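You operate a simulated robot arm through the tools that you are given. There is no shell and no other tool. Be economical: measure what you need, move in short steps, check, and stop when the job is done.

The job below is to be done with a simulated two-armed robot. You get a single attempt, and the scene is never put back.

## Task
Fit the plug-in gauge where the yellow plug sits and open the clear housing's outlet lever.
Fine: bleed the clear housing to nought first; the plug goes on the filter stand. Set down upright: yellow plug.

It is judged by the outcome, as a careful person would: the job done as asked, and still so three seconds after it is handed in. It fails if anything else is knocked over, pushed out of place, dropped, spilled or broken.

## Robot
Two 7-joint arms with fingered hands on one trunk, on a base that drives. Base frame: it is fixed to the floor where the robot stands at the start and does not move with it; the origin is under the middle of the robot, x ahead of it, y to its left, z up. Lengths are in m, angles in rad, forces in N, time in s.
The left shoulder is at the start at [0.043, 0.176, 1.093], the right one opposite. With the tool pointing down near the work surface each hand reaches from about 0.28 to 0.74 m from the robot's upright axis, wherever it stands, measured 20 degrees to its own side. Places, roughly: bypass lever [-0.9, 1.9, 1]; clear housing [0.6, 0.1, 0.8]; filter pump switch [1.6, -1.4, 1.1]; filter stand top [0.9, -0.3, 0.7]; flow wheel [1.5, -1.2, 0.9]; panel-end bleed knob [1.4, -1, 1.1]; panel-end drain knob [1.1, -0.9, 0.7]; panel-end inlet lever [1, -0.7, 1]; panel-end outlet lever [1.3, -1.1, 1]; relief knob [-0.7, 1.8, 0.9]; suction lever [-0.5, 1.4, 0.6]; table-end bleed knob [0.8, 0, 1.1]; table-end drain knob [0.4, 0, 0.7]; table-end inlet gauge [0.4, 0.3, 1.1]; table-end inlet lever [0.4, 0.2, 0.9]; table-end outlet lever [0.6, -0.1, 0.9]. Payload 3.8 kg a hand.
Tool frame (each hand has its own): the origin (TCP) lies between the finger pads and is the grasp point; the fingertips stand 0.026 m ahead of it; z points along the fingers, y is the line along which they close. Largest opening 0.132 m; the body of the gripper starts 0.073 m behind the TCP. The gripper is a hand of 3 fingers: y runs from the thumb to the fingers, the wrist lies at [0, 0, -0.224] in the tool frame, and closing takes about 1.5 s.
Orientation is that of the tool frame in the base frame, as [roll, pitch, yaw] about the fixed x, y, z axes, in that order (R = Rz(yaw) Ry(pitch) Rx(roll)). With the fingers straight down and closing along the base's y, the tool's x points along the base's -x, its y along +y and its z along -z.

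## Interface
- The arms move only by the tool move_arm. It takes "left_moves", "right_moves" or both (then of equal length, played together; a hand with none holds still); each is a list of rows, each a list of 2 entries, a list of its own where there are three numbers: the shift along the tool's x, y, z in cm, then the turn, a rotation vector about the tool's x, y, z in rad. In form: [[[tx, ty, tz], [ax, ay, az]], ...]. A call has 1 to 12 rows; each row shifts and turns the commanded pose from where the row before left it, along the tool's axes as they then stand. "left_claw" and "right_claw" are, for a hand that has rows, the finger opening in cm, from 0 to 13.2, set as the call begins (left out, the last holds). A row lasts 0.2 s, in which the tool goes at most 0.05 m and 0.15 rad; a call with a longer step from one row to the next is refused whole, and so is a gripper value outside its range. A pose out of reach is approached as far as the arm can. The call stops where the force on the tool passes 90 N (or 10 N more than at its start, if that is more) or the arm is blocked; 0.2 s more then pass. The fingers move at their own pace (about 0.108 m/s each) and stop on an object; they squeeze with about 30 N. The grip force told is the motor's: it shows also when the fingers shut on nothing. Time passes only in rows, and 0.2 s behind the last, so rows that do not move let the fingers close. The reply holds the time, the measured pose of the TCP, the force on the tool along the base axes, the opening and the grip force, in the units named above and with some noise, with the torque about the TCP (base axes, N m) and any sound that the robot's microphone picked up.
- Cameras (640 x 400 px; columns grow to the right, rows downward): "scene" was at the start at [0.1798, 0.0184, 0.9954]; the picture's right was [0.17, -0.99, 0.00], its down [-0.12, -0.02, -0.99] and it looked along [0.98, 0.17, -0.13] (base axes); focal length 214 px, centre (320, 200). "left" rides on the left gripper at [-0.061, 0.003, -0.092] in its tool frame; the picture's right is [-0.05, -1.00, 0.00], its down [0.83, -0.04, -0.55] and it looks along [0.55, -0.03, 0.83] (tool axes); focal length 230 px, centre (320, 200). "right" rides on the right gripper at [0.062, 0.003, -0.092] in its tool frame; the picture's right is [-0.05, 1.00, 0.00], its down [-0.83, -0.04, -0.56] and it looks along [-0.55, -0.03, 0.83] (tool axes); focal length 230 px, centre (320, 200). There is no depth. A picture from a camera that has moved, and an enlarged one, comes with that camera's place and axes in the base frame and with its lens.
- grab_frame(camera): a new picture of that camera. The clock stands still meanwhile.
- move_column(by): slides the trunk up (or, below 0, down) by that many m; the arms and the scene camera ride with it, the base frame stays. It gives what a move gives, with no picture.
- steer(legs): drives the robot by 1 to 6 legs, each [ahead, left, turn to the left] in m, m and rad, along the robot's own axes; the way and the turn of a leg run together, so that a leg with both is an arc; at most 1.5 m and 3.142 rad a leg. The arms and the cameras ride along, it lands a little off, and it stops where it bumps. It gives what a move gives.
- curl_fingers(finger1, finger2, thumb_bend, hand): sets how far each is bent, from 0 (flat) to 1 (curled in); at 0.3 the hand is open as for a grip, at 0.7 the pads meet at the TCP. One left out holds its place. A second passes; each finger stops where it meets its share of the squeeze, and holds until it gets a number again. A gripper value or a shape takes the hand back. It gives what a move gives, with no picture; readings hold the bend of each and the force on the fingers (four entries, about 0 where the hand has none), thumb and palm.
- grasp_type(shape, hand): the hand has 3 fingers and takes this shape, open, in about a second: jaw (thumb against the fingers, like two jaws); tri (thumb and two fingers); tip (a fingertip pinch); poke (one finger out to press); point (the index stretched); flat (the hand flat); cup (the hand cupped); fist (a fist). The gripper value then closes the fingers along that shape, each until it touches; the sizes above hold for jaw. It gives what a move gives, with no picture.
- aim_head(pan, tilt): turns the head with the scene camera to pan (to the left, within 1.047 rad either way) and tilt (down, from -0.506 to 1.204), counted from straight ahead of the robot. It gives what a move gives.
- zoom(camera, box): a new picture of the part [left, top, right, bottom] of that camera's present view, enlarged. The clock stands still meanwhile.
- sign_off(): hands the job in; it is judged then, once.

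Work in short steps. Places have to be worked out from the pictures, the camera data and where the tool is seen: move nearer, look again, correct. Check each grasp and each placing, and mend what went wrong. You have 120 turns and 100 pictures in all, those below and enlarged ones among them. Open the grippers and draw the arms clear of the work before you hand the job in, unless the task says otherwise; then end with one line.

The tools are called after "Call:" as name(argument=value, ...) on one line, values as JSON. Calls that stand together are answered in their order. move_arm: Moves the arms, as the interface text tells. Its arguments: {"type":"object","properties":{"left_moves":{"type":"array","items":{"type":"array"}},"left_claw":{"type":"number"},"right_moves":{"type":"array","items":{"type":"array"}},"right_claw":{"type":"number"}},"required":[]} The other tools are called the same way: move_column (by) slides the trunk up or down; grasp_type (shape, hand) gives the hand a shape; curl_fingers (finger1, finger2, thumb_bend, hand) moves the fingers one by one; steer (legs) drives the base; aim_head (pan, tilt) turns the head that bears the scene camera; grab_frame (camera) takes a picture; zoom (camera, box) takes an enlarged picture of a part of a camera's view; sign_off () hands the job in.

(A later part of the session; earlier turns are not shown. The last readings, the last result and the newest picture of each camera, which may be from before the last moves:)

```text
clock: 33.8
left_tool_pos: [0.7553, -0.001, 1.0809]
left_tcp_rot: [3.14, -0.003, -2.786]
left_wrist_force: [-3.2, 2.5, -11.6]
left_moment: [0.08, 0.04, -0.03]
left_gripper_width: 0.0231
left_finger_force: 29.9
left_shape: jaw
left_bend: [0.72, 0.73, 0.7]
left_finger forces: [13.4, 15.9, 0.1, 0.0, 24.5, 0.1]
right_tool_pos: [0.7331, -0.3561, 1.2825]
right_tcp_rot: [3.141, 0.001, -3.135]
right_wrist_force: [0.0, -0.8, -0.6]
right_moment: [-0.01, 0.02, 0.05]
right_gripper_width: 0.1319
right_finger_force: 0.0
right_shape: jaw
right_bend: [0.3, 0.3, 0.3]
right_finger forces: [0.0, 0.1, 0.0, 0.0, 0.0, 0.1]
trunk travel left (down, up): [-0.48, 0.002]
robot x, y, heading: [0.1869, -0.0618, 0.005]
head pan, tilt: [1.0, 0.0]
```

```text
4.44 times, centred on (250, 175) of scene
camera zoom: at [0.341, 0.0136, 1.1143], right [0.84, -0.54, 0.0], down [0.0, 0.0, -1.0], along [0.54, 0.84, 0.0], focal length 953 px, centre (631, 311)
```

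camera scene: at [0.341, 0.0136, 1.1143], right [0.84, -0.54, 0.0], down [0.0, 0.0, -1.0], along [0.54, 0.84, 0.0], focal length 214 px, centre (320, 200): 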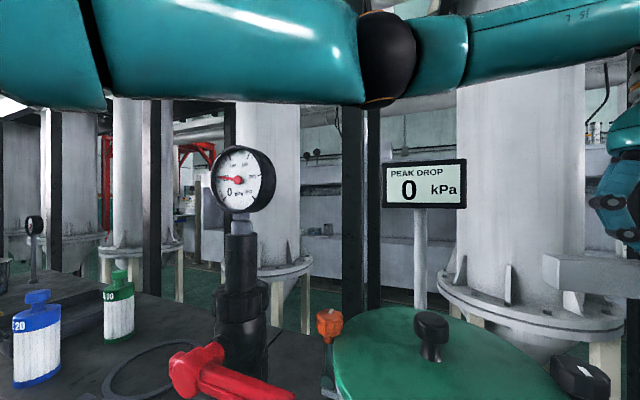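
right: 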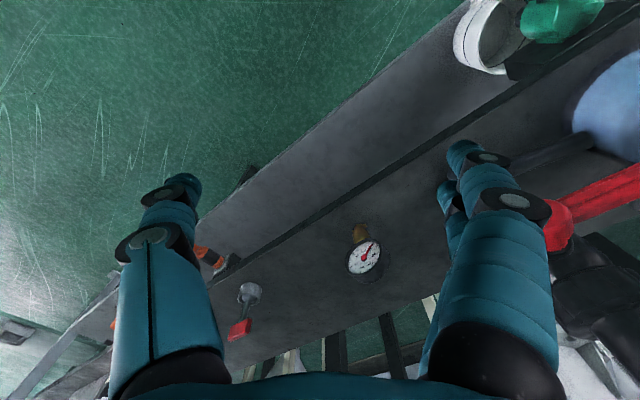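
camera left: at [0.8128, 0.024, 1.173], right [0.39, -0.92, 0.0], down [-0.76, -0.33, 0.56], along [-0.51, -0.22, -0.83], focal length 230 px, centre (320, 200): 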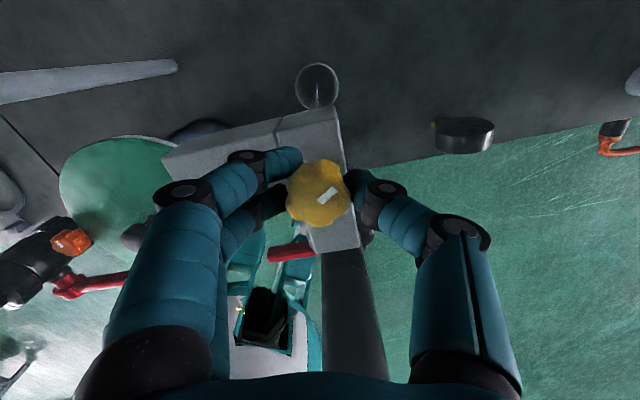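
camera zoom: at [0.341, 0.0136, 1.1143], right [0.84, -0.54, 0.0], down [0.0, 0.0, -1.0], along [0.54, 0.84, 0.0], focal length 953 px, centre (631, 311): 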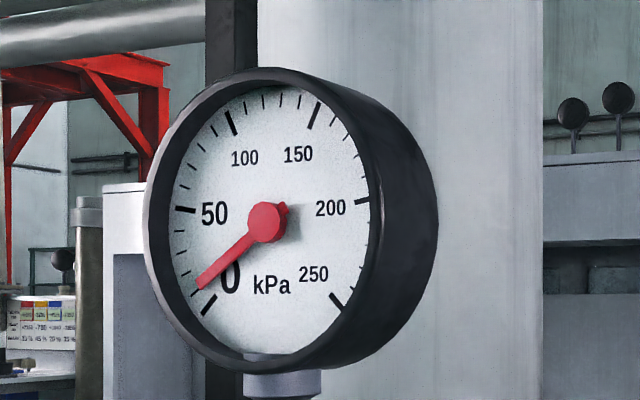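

About 8 kPa, decaying. Waiting more.

Call:
move_arm(left_moves=[[[0, 0, 0], [0, 0, 0]], [[0, 0, 0], [0, 0, 0]], [[0, 0, 0], [0, 0, 0]], [[0, 0, 0], [0, 0, 0]], [[0, 0, 0], [0, 0, 0]], [[0, 0, 0], [0, 0, 0]], [[0, 0, 0], [0, 0, 0]], [[0, 0, 0], [0, 0, 0]], [[0, 0, 0], [0, 0, 0]], [[0, 0, 0], [0, 0, 0]], [[0, 0, 0], [0, 0, 0]], [[0, 0, 0], [0, 0, 0]]])

Call:
move_arm(left_moves=[[[0, 0, 0], [0, 0, 0]], [[0, 0, 0], [0, 0, 0]], [[0, 0, 0], [0, 0, 0]], [[0, 0, 0], [0, 0, 0]], [[0, 0, 0], [0, 0, 0]], [[0, 0, 0], [0, 0, 0]], [[0, 0, 0], [0, 0, 0]], [[0, 0, 0], [0, 0, 0]], [[0, 0, 0], [0, 0, 0]], [[0, 0, 0], [0, 0, 0]], [[0, 0, 0], [0, 0, 0]], [[0, 0, 0], [0, 0, 0]]])

Call:
move_arm(left_moves=[[[0, 0, 0], [0, 0, 0]], [[0, 0, 0], [0, 0, 0]], [[0, 0, 0], [0, 0, 0]], [[0, 0, 0], [0, 0, 0]], [[0, 0, 0], [0, 0, 0]], [[0, 0, 0], [0, 0, 0]], [[0, 0, 0], [0, 0, 0]], [[0, 0, 0], [0, 0, 0]], [[0, 0, 0], [0, 0, 0]], [[0, 0, 0], [0, 0, 0]], [[0, 0, 0], [0, 0, 0]], [[0, 0, 0], [0, 0, 0]]])

Call:
zoom(camera="scene", box=[190, 130, 310, 220])

Call:
zoom(camera="left", box=[260, 40, 380, 115])

```text
clock: 36.4
left_tool_pos: [0.7557, -0.0003, 1.081]
left_tcp_rot: [3.141, 0.0, -2.786]
left_wrist_force: [-3.4, 2.6, -11.9]
left_moment: [0.06, 0.06, -0.01]
left_gripper_width: 0.0236
left_finger_force: 29.9
left_shape: jaw
left_bend: [0.72, 0.73, 0.7]
left_finger forces: [13.4, 15.9, 0.1, 0.1, 24.4, 0.0]
right_tool_pos: [0.7331, -0.3564, 1.2819]
right_tcp_rot: [-3.14, 0.002, -3.138]
right_wrist_force: [-0.4, 0.9, -0.1]
right_moment: [0.0, 0.0, 0.01]
right_gripper_width: 0.1319
right_finger_force: 0.0
right_shape: jaw
right_bend: [0.3, 0.3, 0.3]
right_finger forces: [0.0, 0.1, 0.0, 0.1, 0.0, 0.1]
trunk travel left (down, up): [-0.48, 0.002]
robot x, y, heading: [0.1832, -0.0667, 0.003]
head pan, tilt: [1.0, 0.0]
```

```text
clock: 39.0
left_tool_pos: [0.7566, -0.0013, 1.0812]
left_tcp_rot: [3.14, -0.001, -2.788]
left_wrist_force: [-3.5, 2.8, -11.7]
left_moment: [0.12, 0.05, -0.02]
left_gripper_width: 0.0236
left_finger_force: 30.1
left_shape: jaw
left_bend: [0.72, 0.73, 0.7]
left_finger forces: [13.4, 15.9, 0.0, 0.0, 24.7, 0.0]
right_tool_pos: [0.7332, -0.3571, 1.2818]
right_tcp_rot: [-3.141, 0.002, -3.136]
right_wrist_force: [-0.4, 0.6, 0.0]
right_moment: [0.02, 0.02, 0.03]
right_gripper_width: 0.1322
right_finger_force: 0.1
right_shape: jaw
right_bend: [0.3, 0.3, 0.3]
right_finger forces: [0.0, 0.1, 0.1, 0.0, 0.0, 0.0]
trunk travel left (down, up): [-0.48, 0.002]
robot x, y, heading: [0.1825, -0.0633, 0.004]
head pan, tilt: [1.0, 0.0]
```

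```text
clock: 41.6
left_tool_pos: [0.7566, 0.0001, 1.0819]
left_tcp_rot: [3.14, -0.001, -2.788]
left_wrist_force: [-2.7, 2.5, -10.5]
left_moment: [0.13, 0.09, 0.01]
left_gripper_width: 0.0234
left_finger_force: 30.4
left_shape: jaw
left_bend: [0.72, 0.73, 0.7]
left_finger forces: [13.4, 16.0, 0.0, 0.1, 24.6, 0.0]
right_tool_pos: [0.7332, -0.3567, 1.283]
right_tcp_rot: [3.141, 0.002, -3.135]
right_wrist_force: [0.0, 0.4, -0.6]
right_moment: [-0.04, -0.01, 0.02]
right_gripper_width: 0.1318
right_finger_force: 0.0
right_shape: jaw
right_bend: [0.3, 0.3, 0.3]
right_finger forces: [0.0, 0.0, 0.1, 0.0, 0.0, 0.0]
trunk travel left (down, up): [-0.48, 0.002]
robot x, y, heading: [0.1932, -0.0664, 0.007]
head pan, tilt: [1.0, 0.0]
```

```text
4.44 times, centred on (250, 175) of scene
camera zoom: at [0.341, 0.0136, 1.1143], right [0.84, -0.54, 0.0], down [0.0, 0.0, -1.0], along [0.54, 0.84, 0.0], focal length 953 px, centre (631, 311)
```

zoom: 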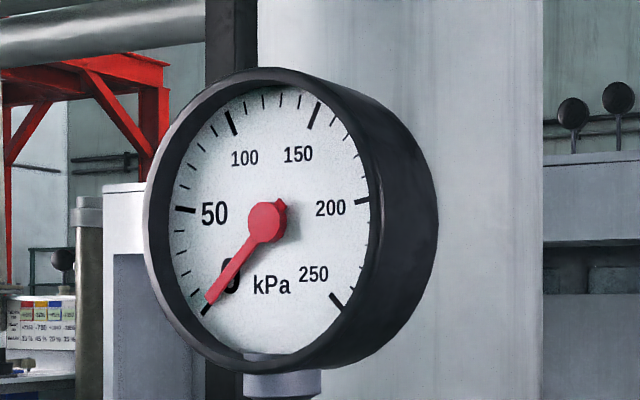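

```text
5.33 times, centred on (320, 78) of left
camera zoom: at [0.8128, 0.024, 1.1731], right [0.4, -0.92, 0.0], down [-0.76, -0.33, 0.56], along [-0.51, -0.22, -0.83], focal length 1227 px, centre (320, 853)
```

zoom: 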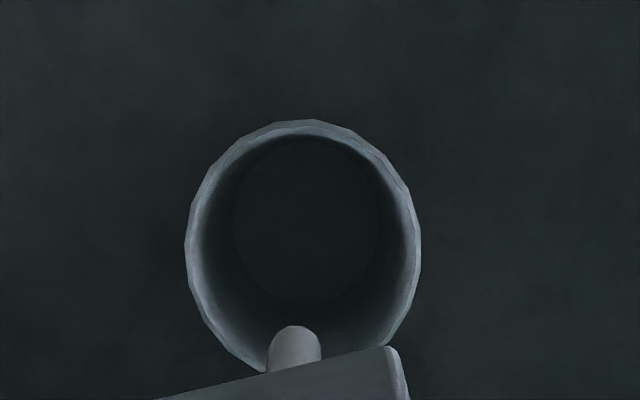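

Practically nought and the jet has stopped; I wait a little longer, then close the knob back by the same 0.6 rad.

Call:
move_arm(left_moves=[[[0, 0, 0], [0, 0, 0]], [[0, 0, 0], [0, 0, 0]], [[0, 0, 0], [0, 0, 0]], [[0, 0, 0], [0, 0, 0]], [[0, 0, 0], [0, 0, 0]], [[0, 0, 0], [0, 0, 0]], [[0, 0, 0], [0, 0, 0]], [[0, 0, 0], [0, 0, 0]], [[0, 0, 0], [0, 0, 0]], [[0, 0, 0], [0, 0, 0]], [[0, 0, 0], [0, 0, 0]], [[0, 0, 0], [0, 0, 0]]])

Call:
move_arm(left_moves=[[[0, 0, 0], [0, 0, 0]], [[0, 0, 0], [0, 0, 0]], [[0, 0, 0], [0, 0, 0]], [[0, 0, 0], [0, 0, 0]], [[0, 0, 0], [0, 0, 0]], [[0, 0, 0], [0, 0, 0]], [[0, 0, 0], [0, 0, 0]], [[0, 0, 0], [0, 0, 0]], [[0, 0, 0], [0, 0, 0]], [[0, 0, 0], [0, 0, 0]], [[0, 0, 0], [0, 0, 0]], [[0, 0, 0], [0, 0, 0]]])

Call:
zoom(camera="scene", box=[190, 130, 310, 220])

Call:
move_arm(left_moves=[[[0, 0, 0], [0, 0, 0.12]], [[0, 0, 0], [0, 0, 0.12]], [[0, 0, 0], [0, 0, 0.12]], [[0, 0, 0], [0, 0, 0.12]], [[0, 0, 0], [0, 0, 0.12]]])

Call:
grab_frame(camera="left")

```text
clock: 44.2
left_tool_pos: [0.7557, 0.0008, 1.0824]
left_tcp_rot: [3.141, -0.002, -2.787]
left_wrist_force: [-2.9, 3.8, -11.3]
left_moment: [0.12, 0.07, 0.02]
left_gripper_width: 0.0236
left_finger_force: 29.9
left_shape: jaw
left_bend: [0.72, 0.73, 0.7]
left_finger forces: [13.5, 15.9, 0.0, 0.1, 24.5, 0.0]
right_tool_pos: [0.7334, -0.358, 1.2827]
right_tcp_rot: [3.142, 0.002, -3.136]
right_wrist_force: [0.3, 0.1, 0.6]
right_moment: [-0.02, -0.02, 0.01]
right_gripper_width: 0.132
right_finger_force: 0.1
right_shape: jaw
right_bend: [0.3, 0.3, 0.3]
right_finger forces: [0.0, 0.0, 0.0, 0.1, 0.1, 0.0]
trunk travel left (down, up): [-0.48, 0.002]
robot x, y, heading: [0.1872, -0.0632, 0.0]
head pan, tilt: [1.0, 0.0]
```

```text
clock: 46.8
left_tool_pos: [0.7573, 0.0003, 1.0813]
left_tcp_rot: [3.139, -0.003, -2.788]
left_wrist_force: [-3.1, 2.8, -11.0]
left_moment: [0.07, 0.09, 0.02]
left_gripper_width: 0.0235
left_finger_force: 30.0
left_shape: jaw
left_bend: [0.72, 0.73, 0.7]
left_finger forces: [13.3, 15.9, 0.1, 0.0, 24.6, 0.0]
right_tool_pos: [0.7334, -0.3565, 1.2817]
right_tcp_rot: [-3.141, 0.001, -3.137]
right_wrist_force: [-0.7, 0.3, -0.6]
right_moment: [-0.01, -0.02, -0.02]
right_gripper_width: 0.1321
right_finger_force: 0.0
right_shape: jaw
right_bend: [0.3, 0.3, 0.3]
right_finger forces: [0.1, 0.0, 0.0, 0.0, 0.0, 0.0]
trunk travel left (down, up): [-0.48, 0.002]
robot x, y, heading: [0.1868, -0.0676, 0.006]
head pan, tilt: [1.0, 0.0]
```

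```text
4.44 times, centred on (250, 175) of scene
camera zoom: at [0.341, 0.0137, 1.1143], right [0.84, -0.54, 0.0], down [0.0, 0.0, -1.0], along [0.54, 0.84, 0.0], focal length 953 px, centre (631, 311)
```

zoom: 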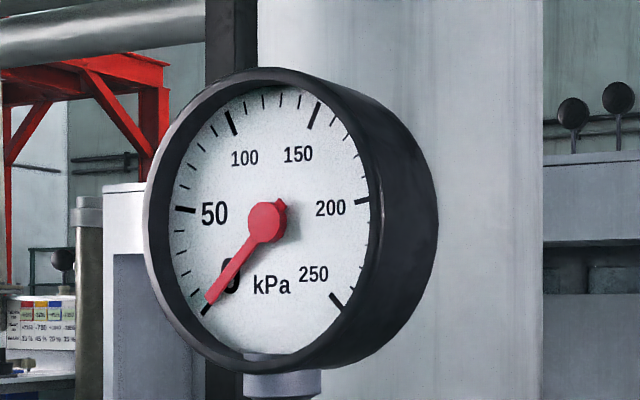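

```text
clock: 48.0
left_tool_pos: [0.7558, -0.0009, 1.0827]
left_tcp_rot: [-3.141, -0.003, 2.892]
left_wrist_force: [-7.0, -1.0, -13.0]
left_moment: [0.0, 0.05, 0.01]
left_gripper_width: 0.0231
left_finger_force: 30.0
left_shape: jaw
left_bend: [0.73, 0.73, 0.7]
left_finger forces: [10.3, 14.1, 0.0, 0.1, 26.8, 0.1]
right_tool_pos: [0.7333, -0.3574, 1.2812]
right_tcp_rot: [-3.14, 0.003, -3.136]
right_wrist_force: [0.2, 0.1, -0.2]
right_moment: [0.0, 0.01, -0.02]
right_gripper_width: 0.1319
right_finger_force: 0.1
right_shape: jaw
right_bend: [0.3, 0.3, 0.3]
right_finger forces: [0.0, 0.0, 0.1, 0.0, 0.0, 0.0]
trunk travel left (down, up): [-0.48, 0.002]
robot x, y, heading: [0.1859, -0.0653, 0.004]
head pan, tilt: [1.0, 0.0]
```

```text
64 pictures are left
camera left: at [0.8166, -0.0139, 1.1732], right [-0.2, -0.98, 0.0], down [-0.81, 0.16, 0.56], along [-0.55, 0.11, -0.83], focal length 230 px, centre (320, 200)
```

left: 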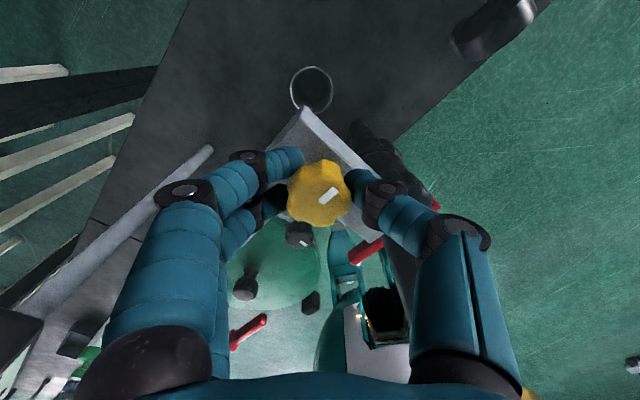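

Gauge at nought and knob back at its closed mark. I release, rise and withdraw the left hand.

Call:
move_arm(left_moves=[[[0, 0, 0], [0, 0, 0]], [[0, 0, 0], [0, 0, 0]], [[0, 0, 0], [0, 0, 0]], [[0, 0, -4], [0, 0, 0]], [[0, 0, -4], [0, 0, 0]], [[0, 0, -4], [0, 0, 0]], [[0, 0, -4], [0, 0, 0]], [[0, 0, -2], [0, 0, 0]]], left_claw=7)

Call:
grab_frame(camera="left")

Call:
move_arm(left_moves=[[[4, 0, 0], [0, 0, 0]], [[4, 0, 0], [0, 0, 0]], [[4, 0, 0], [0, 0, 0]], [[4, 0, 0], [0, 0, 0]], [[4, 0, 0], [0, 0, 0]], [[4, 0, 0], [0, 0, 0]], [[4, 0, 0], [0, 0, 0]]])

Call:
aim_head(pan=-0.2, tilt=0.15)

Call:
grab_frame(camera="scene")

```text
clock: 49.8
left_tool_pos: [0.7458, 0.0031, 1.251]
left_tcp_rot: [3.141, -0.002, 2.895]
left_wrist_force: [0.5, 0.6, -0.4]
left_moment: [-0.05, 0.05, 0.04]
left_gripper_width: 0.0698
left_finger_force: 0.1
left_shape: jaw
left_bend: [0.72, 0.72, 0.7]
left_finger forces: [0.1, 0.1, 0.0, 0.0, 0.0, 0.0]
left hand out of reach, approached as far as the arm can: row 7, 8
right_tool_pos: [0.7327, -0.3547, 1.283]
right_tcp_rot: [-3.139, 0.0, -3.136]
right_wrist_force: [0.6, -0.1, -0.4]
right_moment: [-0.01, -0.03, -0.06]
right_gripper_width: 0.1322
right_finger_force: 0.0
right_shape: jaw
right_bend: [0.3, 0.3, 0.3]
right_finger forces: [0.1, 0.0, 0.0, 0.1, 0.0, 0.1]
trunk travel left (down, up): [-0.48, 0.002]
robot x, y, heading: [0.1864, -0.0616, 0.007]
head pan, tilt: [1.0, 0.0]
```

```text
63 pictures are left
camera left: at [0.8067, -0.0085, 1.3422], right [-0.19, -0.98, 0.0], down [-0.82, 0.16, 0.56], along [-0.55, 0.11, -0.83], focal length 230 px, centre (320, 200)
```

left: 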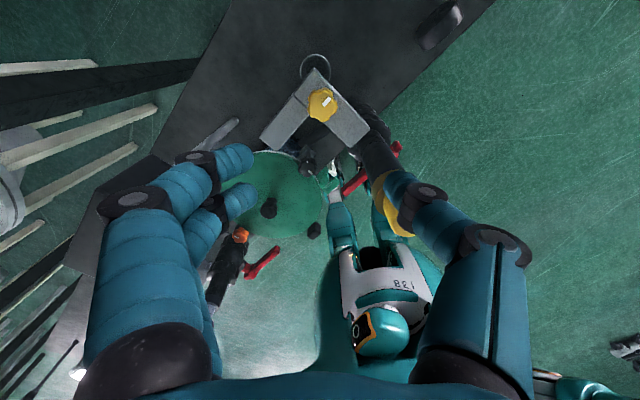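

```text
clock: 51.4
left_tool_pos: [0.7461, 0.002, 1.2515]
left_tcp_rot: [-3.14, -0.001, 2.896]
left_wrist_force: [0.3, 0.3, 0.8]
left_moment: [0.0, -0.02, -0.01]
left_gripper_width: 0.07
left_finger_force: 0.1
left_shape: jaw
left_bend: [0.72, 0.72, 0.7]
left_finger forces: [0.1, 0.0, 0.1, 0.0, 0.1, 0.1]
left hand out of reach, approached as far as the arm can: row 1, 2, 3, 4, 5, 6, 7
right_tool_pos: [0.7316, -0.3572, 1.2831]
right_tcp_rot: [-3.141, 0.0, -3.136]
right_wrist_force: [0.7, 0.2, -0.3]
right_moment: [0.01, 0.01, 0.02]
right_gripper_width: 0.132
right_finger_force: 0.1
right_shape: jaw
right_bend: [0.3, 0.3, 0.3]
right_finger forces: [0.0, 0.0, 0.1, 0.0, 0.0, 0.1]
trunk travel left (down, up): [-0.48, 0.002]
robot x, y, heading: [0.1811, -0.0645, 0.011]
head pan, tilt: [1.0, 0.0]
```

```text
clock: 52.8
left_tool_pos: [0.7461, 0.0008, 1.2513]
left_tcp_rot: [3.141, -0.001, 2.895]
left_wrist_force: [-0.3, -1.0, -0.4]
left_moment: [-0.03, -0.03, -0.03]
left_gripper_width: 0.0696
left_finger_force: 0.1
left_shape: jaw
left_bend: [0.72, 0.72, 0.7]
left_finger forces: [0.0, 0.0, 0.1, 0.0, 0.1, 0.0]
right_tool_pos: [0.7313, -0.3569, 1.2835]
right_tcp_rot: [-3.141, 0.0, -3.138]
right_wrist_force: [-0.3, -0.4, -1.0]
right_moment: [0.04, 0.01, 0.0]
right_gripper_width: 0.132
right_finger_force: 0.0
right_shape: jaw
right_bend: [0.3, 0.3, 0.3]
right_finger forces: [0.0, 0.1, 0.0, 0.0, 0.1, 0.0]
trunk travel left (down, up): [-0.48, 0.002]
robot x, y, heading: [0.186, -0.0653, 0.001]
head pan, tilt: [-0.201, 0.15]
```

```text
62 pictures are left
camera scene: at [0.3833, -0.0808, 1.1007], right [-0.19, -0.98, 0.0], down [-0.15, 0.03, -0.99], along [0.97, -0.19, -0.15], focal length 214 px, centre (320, 200)
```

scene: 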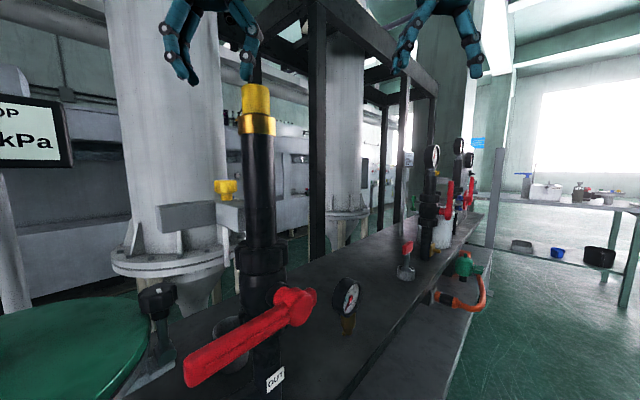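

The left hand stuck at its reach limit. I try lowering it slightly (still above... beside the plug) and then drawing it back.

Call:
move_arm(left_moves=[[[0, 0, 2], [0, 0, 0]], [[2, 0, 0], [0, 0, 0]]])

```text
clock: 53.4
left_tool_pos: [0.7493, -0.0004, 1.2377]
left_tcp_rot: [3.141, -0.002, 2.895]
left_wrist_force: [-0.5, 0.7, 0.3]
left_moment: [-0.03, -0.04, 0.03]
left_gripper_width: 0.0698
left_finger_force: 0.0
left_shape: jaw
left_bend: [0.72, 0.72, 0.7]
left_finger forces: [0.1, 0.0, 0.0, 0.1, 0.0, 0.0]
left hand out of reach, approached as far as the arm can: row 1, 2
right_tool_pos: [0.7331, -0.3577, 1.2831]
right_tcp_rot: [3.141, -0.001, -3.137]
right_wrist_force: [0.9, 0.3, 0.6]
right_moment: [0.01, 0.01, 0.01]
right_gripper_width: 0.132
right_finger_force: 0.0
right_shape: jaw
right_bend: [0.3, 0.3, 0.3]
right_finger forces: [0.0, 0.0, 0.0, 0.1, 0.1, 0.0]
trunk travel left (down, up): [-0.48, 0.002]
robot x, y, heading: [0.1875, -0.0618, 0.004]
head pan, tilt: [-0.201, 0.15]
```

Call:
move_arm(left_moves=[[[0, 1, 1], [0, 0, 0]], [[2, 1, 0], [0, 0, 0]], [[2, 1, 0], [0, 0, 0]]])

```text
clock: 54.2
left_tool_pos: [0.7549, 0.0289, 1.2437]
left_tcp_rot: [-3.141, -0.004, 2.897]
left_wrist_force: [0.5, -0.2, 0.1]
left_moment: [-0.01, -0.01, 0.03]
left_gripper_width: 0.0699
left_finger_force: 0.1
left_shape: jaw
left_bend: [0.72, 0.72, 0.7]
left_finger forces: [0.1, 0.0, 0.0, 0.1, 0.0, 0.0]
left hand out of reach, approached as far as the arm can: row 1, 2, 3
right_tool_pos: [0.732, -0.3567, 1.2835]
right_tcp_rot: [3.14, 0.002, -3.135]
right_wrist_force: [0.1, -0.6, -0.3]
right_moment: [0.0, 0.03, -0.01]
right_gripper_width: 0.1319
right_finger_force: 0.1
right_shape: jaw
right_bend: [0.3, 0.3, 0.3]
right_finger forces: [0.0, 0.1, 0.0, 0.0, 0.0, 0.0]
trunk travel left (down, up): [-0.48, 0.002]
robot x, y, heading: [0.1863, -0.0647, 0.006]
head pan, tilt: [-0.201, 0.15]
```

Call:
move_arm(left_moves=[[[0, 2, 3], [0, 0, 0]], [[0, 1, 3], [0, 0, 0]], [[4, 0, 0], [0, 0, 0]], [[4, 0, 0], [0, 0, 0]]])

```text
clock: 55.2
left_tool_pos: [0.709, 0.0763, 1.1956]
left_tcp_rot: [-3.127, -0.004, 2.927]
left_wrist_force: [-4.2, -4.8, -0.8]
left_moment: [0.56, -0.48, -0.02]
left_gripper_width: 0.0695
left_finger_force: 0.0
left_shape: jaw
left_bend: [0.72, 0.72, 0.7]
left_finger forces: [0.0, 0.0, 0.0, 0.0, 0.0, 0.1]
left hand out of reach, approached as far as the arm can: row 1, 2
right_tool_pos: [0.7318, -0.3571, 1.2853]
right_tcp_rot: [-3.141, 0.004, -3.137]
right_wrist_force: [0.9, 0.4, -0.9]
right_moment: [-0.02, 0.02, -0.01]
right_gripper_width: 0.132
right_finger_force: 0.1
right_shape: jaw
right_bend: [0.3, 0.3, 0.3]
right_finger forces: [0.0, 0.1, 0.2, 0.1, 0.0, 0.1]
trunk travel left (down, up): [-0.48, 0.002]
robot x, y, heading: [0.186, -0.0631, 0.009]
head pan, tilt: [-0.201, 0.15]
```

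It moves now, but there's a slight side force and torque. I check with pictures.

Call:
grab_frame(camera="left")

Call:
aim_head(pan=0.6, tilt=0.0)

Call:
grab_frame(camera="scene")

```text
61 pictures are left
camera left: at [0.7707, 0.0672, 1.2856], right [-0.16, -0.99, 0.01], down [-0.82, 0.14, 0.56], along [-0.55, 0.08, -0.83], focal length 230 px, centre (320, 200)
```

left: 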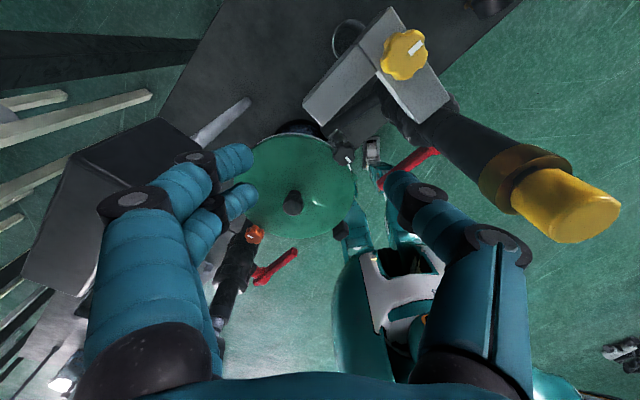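

```text
clock: 56.3
left_tool_pos: [0.7135, 0.0782, 1.1934]
left_tcp_rot: [-3.122, -0.006, 2.94]
left_wrist_force: [0.5, 0.4, -0.1]
left_moment: [0.01, -0.01, -0.03]
left_gripper_width: 0.0694
left_finger_force: 0.0
left_shape: jaw
left_bend: [0.72, 0.72, 0.7]
left_finger forces: [0.1, 0.0, 0.0, 0.0, 0.0, 0.1]
right_tool_pos: [0.7321, -0.3581, 1.2823]
right_tcp_rot: [3.14, 0.003, -3.137]
right_wrist_force: [0.0, -0.1, 0.8]
right_moment: [-0.01, -0.02, 0.04]
right_gripper_width: 0.1321
right_finger_force: 0.1
right_shape: jaw
right_bend: [0.3, 0.3, 0.3]
right_finger forces: [0.0, 0.0, 0.1, 0.0, 0.0, 0.0]
trunk travel left (down, up): [-0.48, 0.002]
robot x, y, heading: [0.1852, -0.0652, 0.004]
head pan, tilt: [0.6, 0.0]
```

```text
60 pictures are left
camera scene: at [0.3663, -0.012, 1.1145], right [0.57, -0.82, 0.0], down [0.0, 0.0, -1.0], along [0.82, 0.57, 0.0], focal length 214 px, centre (320, 200)
```

scene: 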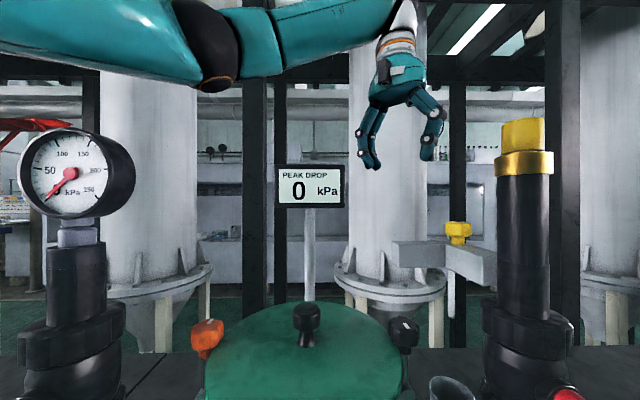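

The hand is free and everything is in place; gauge at 0. I draw it back and up in smaller steps.

Call:
move_arm(left_moves=[[[2, -1, -1], [0, 0, 0]], [[2, -1, -2], [0, 0, 0]], [[2, -1, -2], [0, 0, 0]], [[2, -1, -2], [0, 0, 0]], [[3, -1, -2], [0, 0, 0]], [[3, 0, -2], [0, 0, 0]], [[3, 0, 0], [0, 0, 0]]])

Call:
grab_frame(camera="scene")

```text
clock: 57.9
left_tool_pos: [0.5274, 0.0659, 1.3024]
left_tcp_rot: [-3.141, 0.0, 2.895]
left_wrist_force: [-0.5, -0.1, 0.4]
left_moment: [0.02, 0.0, -0.01]
left_gripper_width: 0.0699
left_finger_force: 0.0
left_shape: jaw
left_bend: [0.72, 0.72, 0.7]
left_finger forces: [0.0, 0.1, 0.0, 0.0, 0.1, 0.0]
right_tool_pos: [0.7323, -0.3577, 1.2828]
right_tcp_rot: [-3.141, 0.003, -3.135]
right_wrist_force: [0.6, 0.4, 0.8]
right_moment: [-0.03, 0.0, -0.04]
right_gripper_width: 0.1321
right_finger_force: 0.0
right_shape: jaw
right_bend: [0.3, 0.3, 0.3]
right_finger forces: [0.0, 0.0, 0.0, 0.1, 0.0, 0.0]
trunk travel left (down, up): [-0.48, 0.002]
robot x, y, heading: [0.1848, -0.0676, 0.0]
head pan, tilt: [0.6, 0.0]
```

```text
59 pictures are left
camera scene: at [0.3661, -0.0112, 1.1145], right [0.57, -0.82, 0.0], down [0.0, 0.0, -1.0], along [0.82, 0.57, 0.0], focal length 214 px, centre (320, 200)
```

scene: 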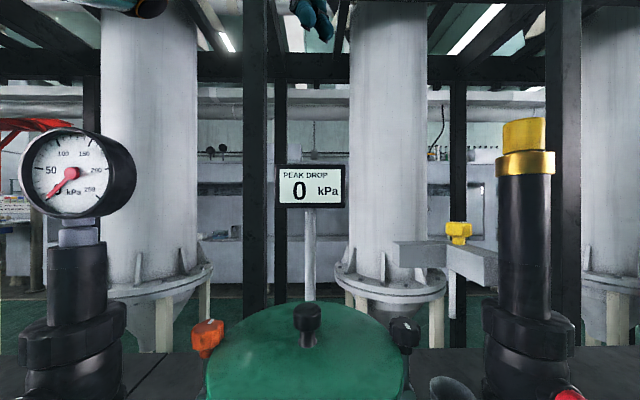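

Now the right hand goes over the plug at (0.665, -0.058), staying high; the left hand backs off a bit further.

Call:
move_arm(left_moves=[[[3, 0, 0], [0, 0, 0]], [[3, 0, 0], [0, 0, 0]], [[3, 0, 0], [0, 0, 0]], [[0, 0, 0], [0, 0, 0]], [[0, 0, 0], [0, 0, 0]], [[0, 0, 0], [0, 0, 0]], [[0, 0, 0], [0, 0, 0]], [[0, 0, 0], [0, 0, 0]]], right_moves=[[[0, 0, 0], [0, 0, 0]], [[1.1, 4.3, 0], [0, 0, 0]], [[1.1, 4.3, 0], [0, 0, 0]], [[1.1, 4.3, 0], [0, 0, 0]], [[1.1, 4.3, 0], [0, 0, 0]], [[1.1, 4.3, 0], [0, 0, 0]], [[1.2, 4.3, 0], [0, 0, 0]], [[0, 4.1, 0], [0, 0, 0]]], right_claw=7)

Call:
grab_frame(camera="right")

Call:
aim_head(pan=0.0, tilt=0.0)

Call:
grab_frame(camera="scene")

```text
clock: 59.7
left_tool_pos: [0.4413, 0.0885, 1.3002]
left_tcp_rot: [-3.141, 0.0, 2.896]
left_wrist_force: [-0.3, 0.6, -0.3]
left_moment: [-0.03, 0.02, 0.03]
left_gripper_width: 0.0699
left_finger_force: 0.0
left_shape: jaw
left_bend: [0.72, 0.72, 0.7]
left_finger forces: [0.1, 0.0, 0.0, 0.0, 0.0, 0.0]
right_tool_pos: [0.6637, -0.057, 1.2844]
right_tcp_rot: [3.141, 0.0, -3.138]
right_wrist_force: [0.1, 0.1, -0.4]
right_moment: [-0.06, 0.0, -0.04]
right_gripper_width: 0.0706
right_finger_force: 0.1
right_shape: jaw
right_bend: [0.72, 0.72, 0.7]
right_finger forces: [0.0, 0.0, 0.0, 0.0, 0.0, 0.0]
trunk travel left (down, up): [-0.48, 0.002]
robot x, y, heading: [0.1894, -0.066, 0.006]
head pan, tilt: [0.6, 0.0]
```

```text
58 pictures are left
camera right: at [0.6012, -0.054, 1.3758], right [0.05, 1.0, 0.0], down [0.83, -0.04, 0.56], along [0.56, -0.03, -0.83], focal length 230 px, centre (320, 200)
```

right: 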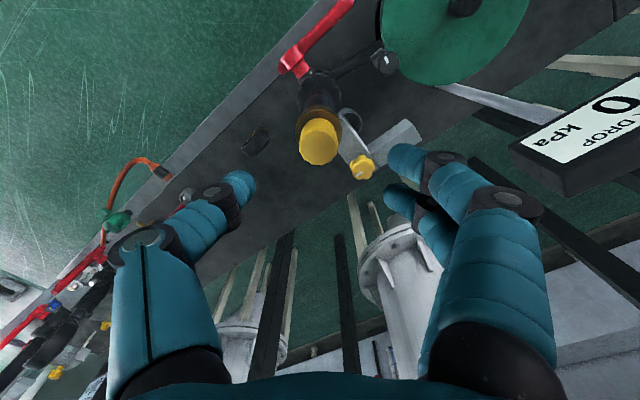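

```text
clock: 60.7
left_tool_pos: [0.4424, 0.0853, 1.3]
left_tcp_rot: [-3.14, 0.0, 2.896]
left_wrist_force: [0.1, 0.4, -0.1]
left_moment: [0.02, 0.0, 0.03]
left_gripper_width: 0.0697
left_finger_force: 0.0
left_shape: jaw
left_bend: [0.72, 0.72, 0.7]
left_finger forces: [0.0, 0.0, 0.1, 0.1, 0.0, 0.1]
right_tool_pos: [0.6645, -0.0583, 1.2829]
right_tcp_rot: [-3.141, 0.002, -3.136]
right_wrist_force: [0.3, -0.2, 0.5]
right_moment: [0.0, -0.03, -0.01]
right_gripper_width: 0.0704
right_finger_force: 0.1
right_shape: jaw
right_bend: [0.72, 0.72, 0.7]
right_finger forces: [0.0, 0.1, 0.1, 0.0, 0.0, 0.0]
trunk travel left (down, up): [-0.48, 0.002]
robot x, y, heading: [0.1858, -0.0659, 0.005]
head pan, tilt: [0.0, 0.0]
```

```text
57 pictures are left
camera scene: at [0.3823, -0.0622, 1.1145], right [0.01, -1.0, 0.0], down [0.0, 0.0, -1.0], along [1.0, 0.01, 0.0], focal length 214 px, centre (320, 200)
```

scene: 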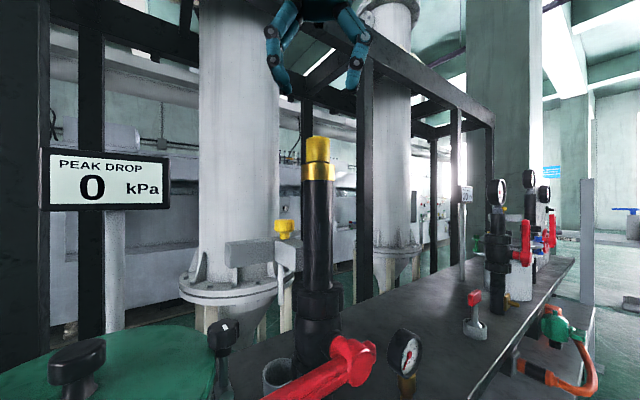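

The plug sits directly below the TCP per both cameras. I descend to z 1.193 and close.

Call:
move_arm(right_moves=[[[0, 0, 3], [0, 0, 0]], [[0, 0, 3], [0, 0, 0]], [[0, 0, 3], [0, 0, 0]]])

Call:
grab_frame(camera="right")

Call:
zoom(camera="scene", box=[240, 80, 400, 180])

```text
clock: 61.5
left_tool_pos: [0.4409, 0.0863, 1.3008]
left_tcp_rot: [-3.141, -0.001, 2.897]
left_wrist_force: [-0.2, -0.3, 1.1]
left_moment: [0.01, 0.01, -0.03]
left_gripper_width: 0.0698
left_finger_force: 0.1
left_shape: jaw
left_bend: [0.72, 0.72, 0.7]
left_finger forces: [0.0, 0.0, 0.0, 0.0, 0.1, 0.0]
right_tool_pos: [0.6652, -0.06, 1.1926]
right_tcp_rot: [-3.141, 0.002, -3.138]
right_wrist_force: [0.3, -0.1, -0.4]
right_moment: [0.01, -0.01, 0.0]
right_gripper_width: 0.0706
right_finger_force: 0.0
right_shape: jaw
right_bend: [0.72, 0.72, 0.7]
right_finger forces: [0.0, 0.0, 0.0, 0.0, 0.0, 0.1]
trunk travel left (down, up): [-0.48, 0.002]
robot x, y, heading: [0.187, -0.0611, 0.004]
head pan, tilt: [0.0, 0.0]
```

```text
56 pictures are left
camera right: at [0.6028, -0.0555, 1.2845], right [0.05, 1.0, 0.0], down [0.83, -0.04, 0.56], along [0.56, -0.03, -0.83], focal length 230 px, centre (320, 200)
```

right: 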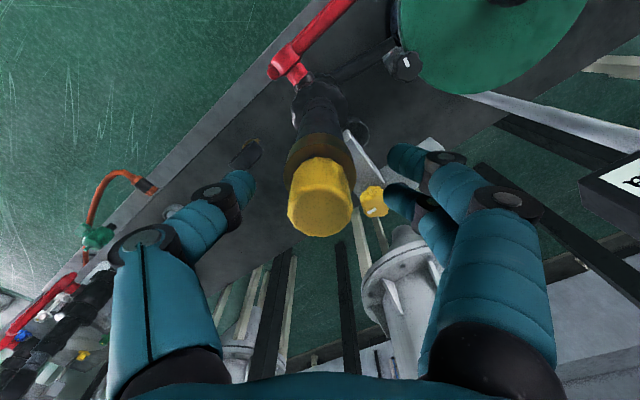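

```text
4.00 times, centred on (320, 130) of scene
camera zoom: at [0.3827, -0.0626, 1.1143], right [0.0, -1.0, 0.0], down [0.0, 0.0, -1.0], along [1.0, 0.0, 0.0], focal length 858 px, centre (320, 480)
```

zoom: 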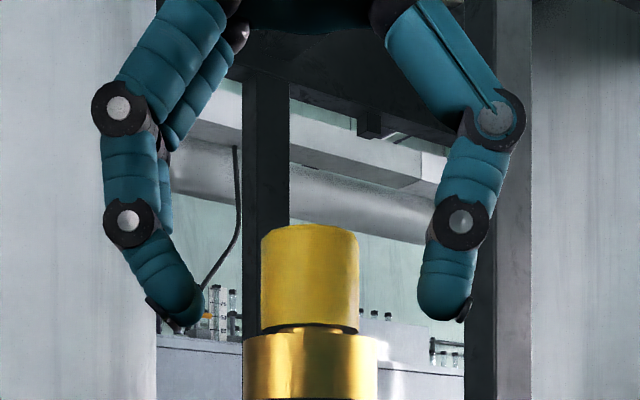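

Fingers straddle the yellow plug, tips just above the brass collar. Closing.

Call:
move_arm(right_moves=[[[0, 0, 0], [0, 0, 0]], [[0, 0, 0], [0, 0, 0]], [[0, 0, 0], [0, 0, 0]], [[0, 0, 0], [0, 0, 0]], [[0, 0, 0], [0, 0, 0]]], right_claw=0)

Call:
zoom(camera="scene", box=[240, 80, 400, 180])

```text
clock: 62.7
left_tool_pos: [0.4413, 0.0867, 1.3017]
left_tcp_rot: [3.141, 0.0, 2.897]
left_wrist_force: [0.7, -1.0, -0.2]
left_moment: [0.02, -0.01, 0.02]
left_gripper_width: 0.0695
left_finger_force: 0.0
left_shape: jaw
left_bend: [0.72, 0.72, 0.7]
left_finger forces: [0.1, 0.1, 0.0, 0.0, 0.0, 0.0]
right_tool_pos: [0.6645, -0.0567, 1.1925]
right_tcp_rot: [3.141, 0.001, -3.135]
right_wrist_force: [-0.7, -0.1, -0.2]
right_moment: [0.0, 0.03, 0.01]
right_gripper_width: 0.0199
right_finger_force: 30.3
right_shape: jaw
right_bend: [0.71, 0.73, 0.7]
right_finger forces: [11.7, 15.2, 0.0, 0.0, 23.2, 0.0]
trunk travel left (down, up): [-0.48, 0.002]
robot x, y, heading: [0.1871, -0.0612, 0.001]
head pan, tilt: [0.0, 0.0]
```

```text
4.00 times, centred on (320, 130) of scene
camera zoom: at [0.3823, -0.0624, 1.1145], right [0.0, -1.0, 0.0], down [0.0, 0.0, -1.0], along [1.0, 0.0, 0.0], focal length 858 px, centre (320, 480)
```

zoom: 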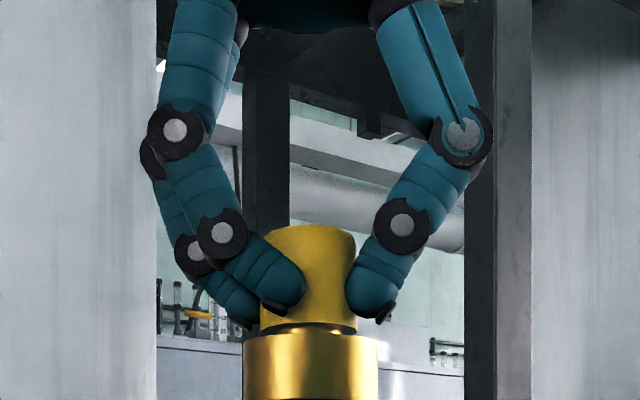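

Grip is firm. I pull up 1 cm to feel whether it comes straight out.

Call:
move_arm(right_moves=[[[0, 0, -0.5], [0, 0, 0]], [[0, 0, -0.5], [0, 0, 0]]])

Call:
zoom(camera="scene", box=[240, 80, 400, 180])

```text
clock: 63.3
left_tool_pos: [0.4441, 0.0856, 1.3001]
left_tcp_rot: [-3.141, -0.004, 2.895]
left_wrist_force: [0.3, -0.3, -0.8]
left_moment: [0.02, 0.01, 0.01]
left_gripper_width: 0.0699
left_finger_force: 0.1
left_shape: jaw
left_bend: [0.72, 0.72, 0.7]
left_finger forces: [0.0, 0.1, 0.1, 0.0, 0.1, 0.0]
right_tool_pos: [0.666, -0.0575, 1.1984]
right_tcp_rot: [-3.139, -0.007, -3.135]
right_wrist_force: [-6.5, 0.0, -20.5]
right_moment: [0.02, 0.31, -0.05]
right_gripper_width: 0.0175
right_finger_force: 29.8
right_shape: jaw
right_bend: [0.71, 0.72, 0.7]
right_finger forces: [12.5, 14.5, 0.0, 0.0, 20.8, 0.0]
trunk travel left (down, up): [-0.48, 0.002]
robot x, y, heading: [0.189, -0.0635, 0.005]
head pan, tilt: [0.0, 0.0]
```

```text
4.00 times, centred on (320, 130) of scene
camera zoom: at [0.3833, -0.0624, 1.1135], right [0.0, -1.0, 0.0], down [0.0, 0.0, -1.0], along [1.0, 0.0, 0.0], focal length 858 px, centre (320, 480)
```

zoom: 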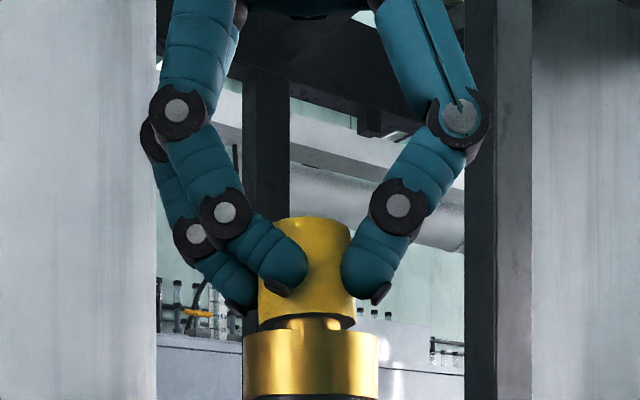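

The plug rose about 3 mm and then held with 20 N: it seems bayonet-locked, like the lugs seen on the gauge's stem. I let down and twist counter-clockwise in small steps.

Call:
move_arm(right_moves=[[[0, 0, 0.5], [0, 0, 0]], [[0, 0, 0.4], [0, 0, 0]], [[0, 0, 0], [0, 0, -0.12]], [[0, 0, 0], [0, 0, -0.12]], [[0, 0, 0], [0, 0, -0.12]]])

Call:
zoom(camera="scene", box=[240, 80, 400, 180])

Call:
grab_frame(camera="right")

```text
clock: 64.5
left_tool_pos: [0.4407, 0.0839, 1.3018]
left_tcp_rot: [3.139, -0.001, 2.896]
left_wrist_force: [-0.5, -1.1, 0.2]
left_moment: [-0.01, -0.01, 0.01]
left_gripper_width: 0.0699
left_finger_force: 0.0
left_shape: jaw
left_bend: [0.72, 0.72, 0.7]
left_finger forces: [0.0, 0.0, 0.0, 0.0, 0.1, 0.0]
right_tool_pos: [0.6638, -0.061, 1.1974]
right_tcp_rot: [3.141, 0.008, -2.778]
right_wrist_force: [3.1, -12.0, 14.6]
right_moment: [-0.23, -0.15, -0.22]
right_gripper_width: 0.0168
right_finger_force: 30.2
right_shape: jaw
right_bend: [0.75, 0.72, 0.72]
right_finger forces: [4.0, 18.9, 0.0, 0.0, 34.0, 0.1]
trunk travel left (down, up): [-0.48, 0.002]
robot x, y, heading: [0.1858, -0.0672, 0.011]
head pan, tilt: [0.0, 0.0]
```

```text
4.00 times, centred on (320, 130) of scene
camera zoom: at [0.3819, -0.0642, 1.1149], right [0.0, -1.0, 0.0], down [0.0, 0.0, -1.0], along [1.0, 0.0, 0.0], focal length 858 px, centre (320, 480)
```

zoom: 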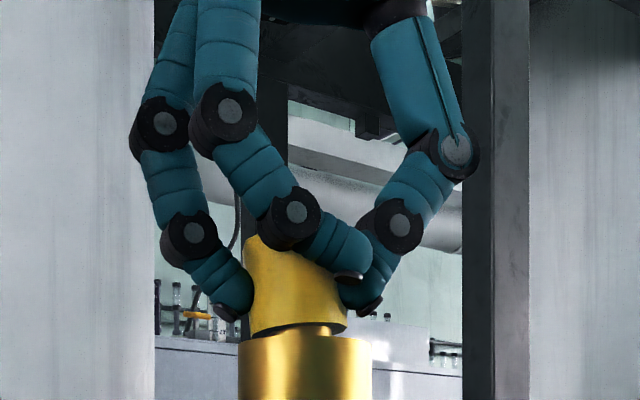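

```text
51 pictures are left
camera right: at [0.6043, -0.0801, 1.2879], right [-0.31, 0.95, 0.0], down [0.79, 0.25, 0.56], along [0.53, 0.17, -0.83], focal length 230 px, centre (320, 200)
```

right: 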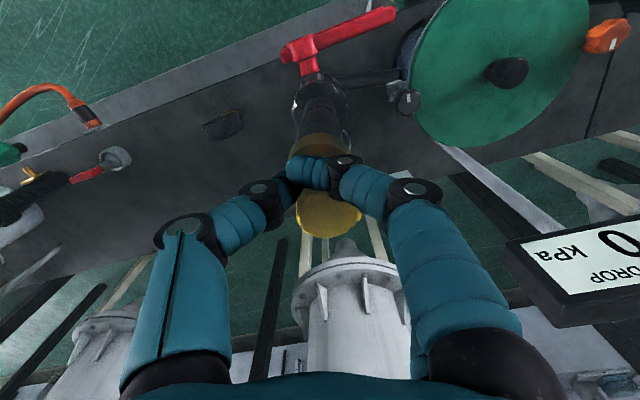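

The fingers slipped to the plug's near side. I open, restore the yaw, and look at the plug's state.

Call:
move_arm(right_moves=[[[0, 0, 0], [0, 0, 0]], [[0, 0, 0], [0, 0, 0]], [[0, 0, 0], [0, 0, 0]], [[0, 0, -3], [0, 0, 0.12]], [[0, 0, -3], [0, 0, 0.12]], [[0, 0, 0], [0, 0, 0.12]]], right_claw=7)

Call:
zoom(camera="scene", box=[240, 80, 400, 180])

Call:
grab_frame(camera="right")

```text
clock: 65.9
left_tool_pos: [0.4418, 0.0859, 1.3011]
left_tcp_rot: [-3.141, -0.001, 2.895]
left_wrist_force: [-0.2, 0.5, 0.0]
left_moment: [0.02, 0.0, -0.01]
left_gripper_width: 0.0699
left_finger_force: 0.0
left_shape: jaw
left_bend: [0.72, 0.72, 0.7]
left_finger forces: [0.1, 0.0, 0.1, 0.1, 0.0, 0.0]
right_tool_pos: [0.6648, -0.0578, 1.2537]
right_tcp_rot: [3.14, 0.001, -3.138]
right_wrist_force: [0.8, 0.1, 0.0]
right_moment: [0.0, -0.01, 0.0]
right_gripper_width: 0.0693
right_finger_force: 0.2
right_shape: jaw
right_bend: [0.72, 0.72, 0.7]
right_finger forces: [0.0, 0.1, 0.0, 0.0, 0.0, 0.0]
trunk travel left (down, up): [-0.48, 0.002]
robot x, y, heading: [0.1858, -0.0631, 0.007]
head pan, tilt: [0.0, 0.0]
```

```text
4.00 times, centred on (320, 130) of scene
camera zoom: at [0.3826, -0.0626, 1.1143], right [0.0, -1.0, 0.0], down [0.0, 0.0, -1.0], along [1.0, 0.0, 0.0], focal length 858 px, centre (320, 480)
```

zoom: 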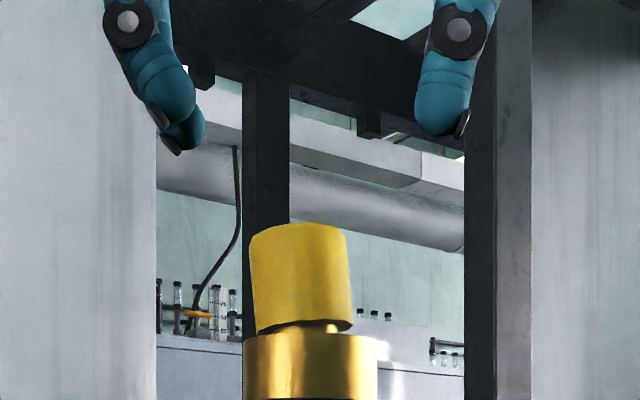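

```text
49 pictures are left
camera right: at [0.6021, -0.0551, 1.3449], right [0.05, 1.0, 0.0], down [0.83, -0.04, 0.56], along [0.56, -0.03, -0.83], focal length 230 px, centre (320, 200)
```

right: 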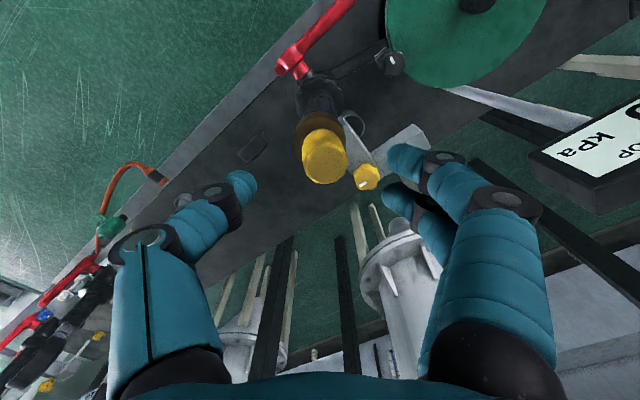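

The plug is seated loosely, slightly cocked. I regrip lower and 3 mm further out for a centred hold.

Call:
move_arm(right_moves=[[[-0.3, 0.0, 3.2], [0, 0, 0]], [[0, 0, 3.2], [0, 0, 0]], [[0, 0, 0], [0, 0, 0]]])

Call:
move_arm(right_moves=[[[0, 0, 0], [0, 0, 0]], [[0, 0, 0], [0, 0, 0]], [[0, 0, 0], [0, 0, 0]], [[0, 0, 0], [0, 0, 0]], [[0, 0, 0], [0, 0, 0]]], right_claw=0)

Call:
zoom(camera="scene", box=[240, 80, 400, 180])

Call:
grab_frame(camera="right")

```text
clock: 66.7
left_tool_pos: [0.4401, 0.0852, 1.3009]
left_tcp_rot: [-3.142, 0.001, 2.895]
left_wrist_force: [0.2, 0.1, 0.2]
left_moment: [-0.01, 0.05, 0.05]
left_gripper_width: 0.0698
left_finger_force: 0.2
left_shape: jaw
left_bend: [0.72, 0.72, 0.7]
left_finger forces: [0.0, 0.0, 0.0, 0.0, 0.0, 0.0]
right_tool_pos: [0.667, -0.0578, 1.1895]
right_tcp_rot: [3.141, 0.004, -3.139]
right_wrist_force: [-0.5, 0.4, 1.1]
right_moment: [0.02, -0.02, 0.03]
right_gripper_width: 0.069
right_finger_force: 0.1
right_shape: jaw
right_bend: [0.72, 0.72, 0.7]
right_finger forces: [0.0, 0.0, 0.0, 0.1, 0.0, 0.0]
trunk travel left (down, up): [-0.48, 0.002]
robot x, y, heading: [0.1853, -0.066, 0.003]
head pan, tilt: [0.0, 0.0]
```

```text
clock: 67.9
left_tool_pos: [0.4407, 0.0865, 1.3004]
left_tcp_rot: [3.141, 0.0, 2.895]
left_wrist_force: [-0.3, -0.1, -0.6]
left_moment: [-0.01, -0.01, -0.01]
left_gripper_width: 0.0695
left_finger_force: 0.1
left_shape: jaw
left_bend: [0.72, 0.72, 0.7]
left_finger forces: [0.0, 0.1, 0.0, 0.0, 0.1, 0.0]
right_tool_pos: [0.6669, -0.0578, 1.1889]
right_tcp_rot: [3.141, 0.002, -3.137]
right_wrist_force: [-1.3, -1.3, -1.4]
right_moment: [-0.05, 0.04, 0.03]
right_gripper_width: 0.0214
right_finger_force: 29.5
right_shape: jaw
right_bend: [0.72, 0.73, 0.7]
right_finger forces: [11.4, 14.0, 0.0, 0.0, 26.1, 0.0]
trunk travel left (down, up): [-0.48, 0.002]
robot x, y, heading: [0.1858, -0.0657, 0.01]
head pan, tilt: [0.0, 0.0]
```

```text
4.00 times, centred on (320, 130) of scene
camera zoom: at [0.3823, -0.0625, 1.1144], right [0.0, -1.0, 0.0], down [0.0, 0.0, -1.0], along [1.0, 0.0, 0.0], focal length 858 px, centre (320, 480)
```

zoom: 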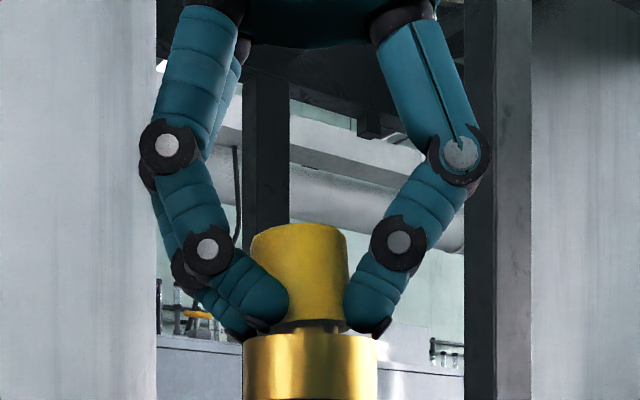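

```text
47 pictures are left
camera right: at [0.6047, -0.0558, 1.2806], right [0.05, 1.0, 0.0], down [0.83, -0.04, 0.56], along [0.56, -0.03, -0.83], focal length 230 px, centre (320, 200)
```

right: 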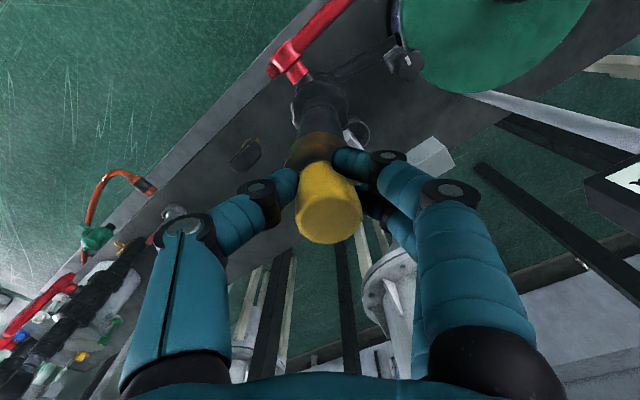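

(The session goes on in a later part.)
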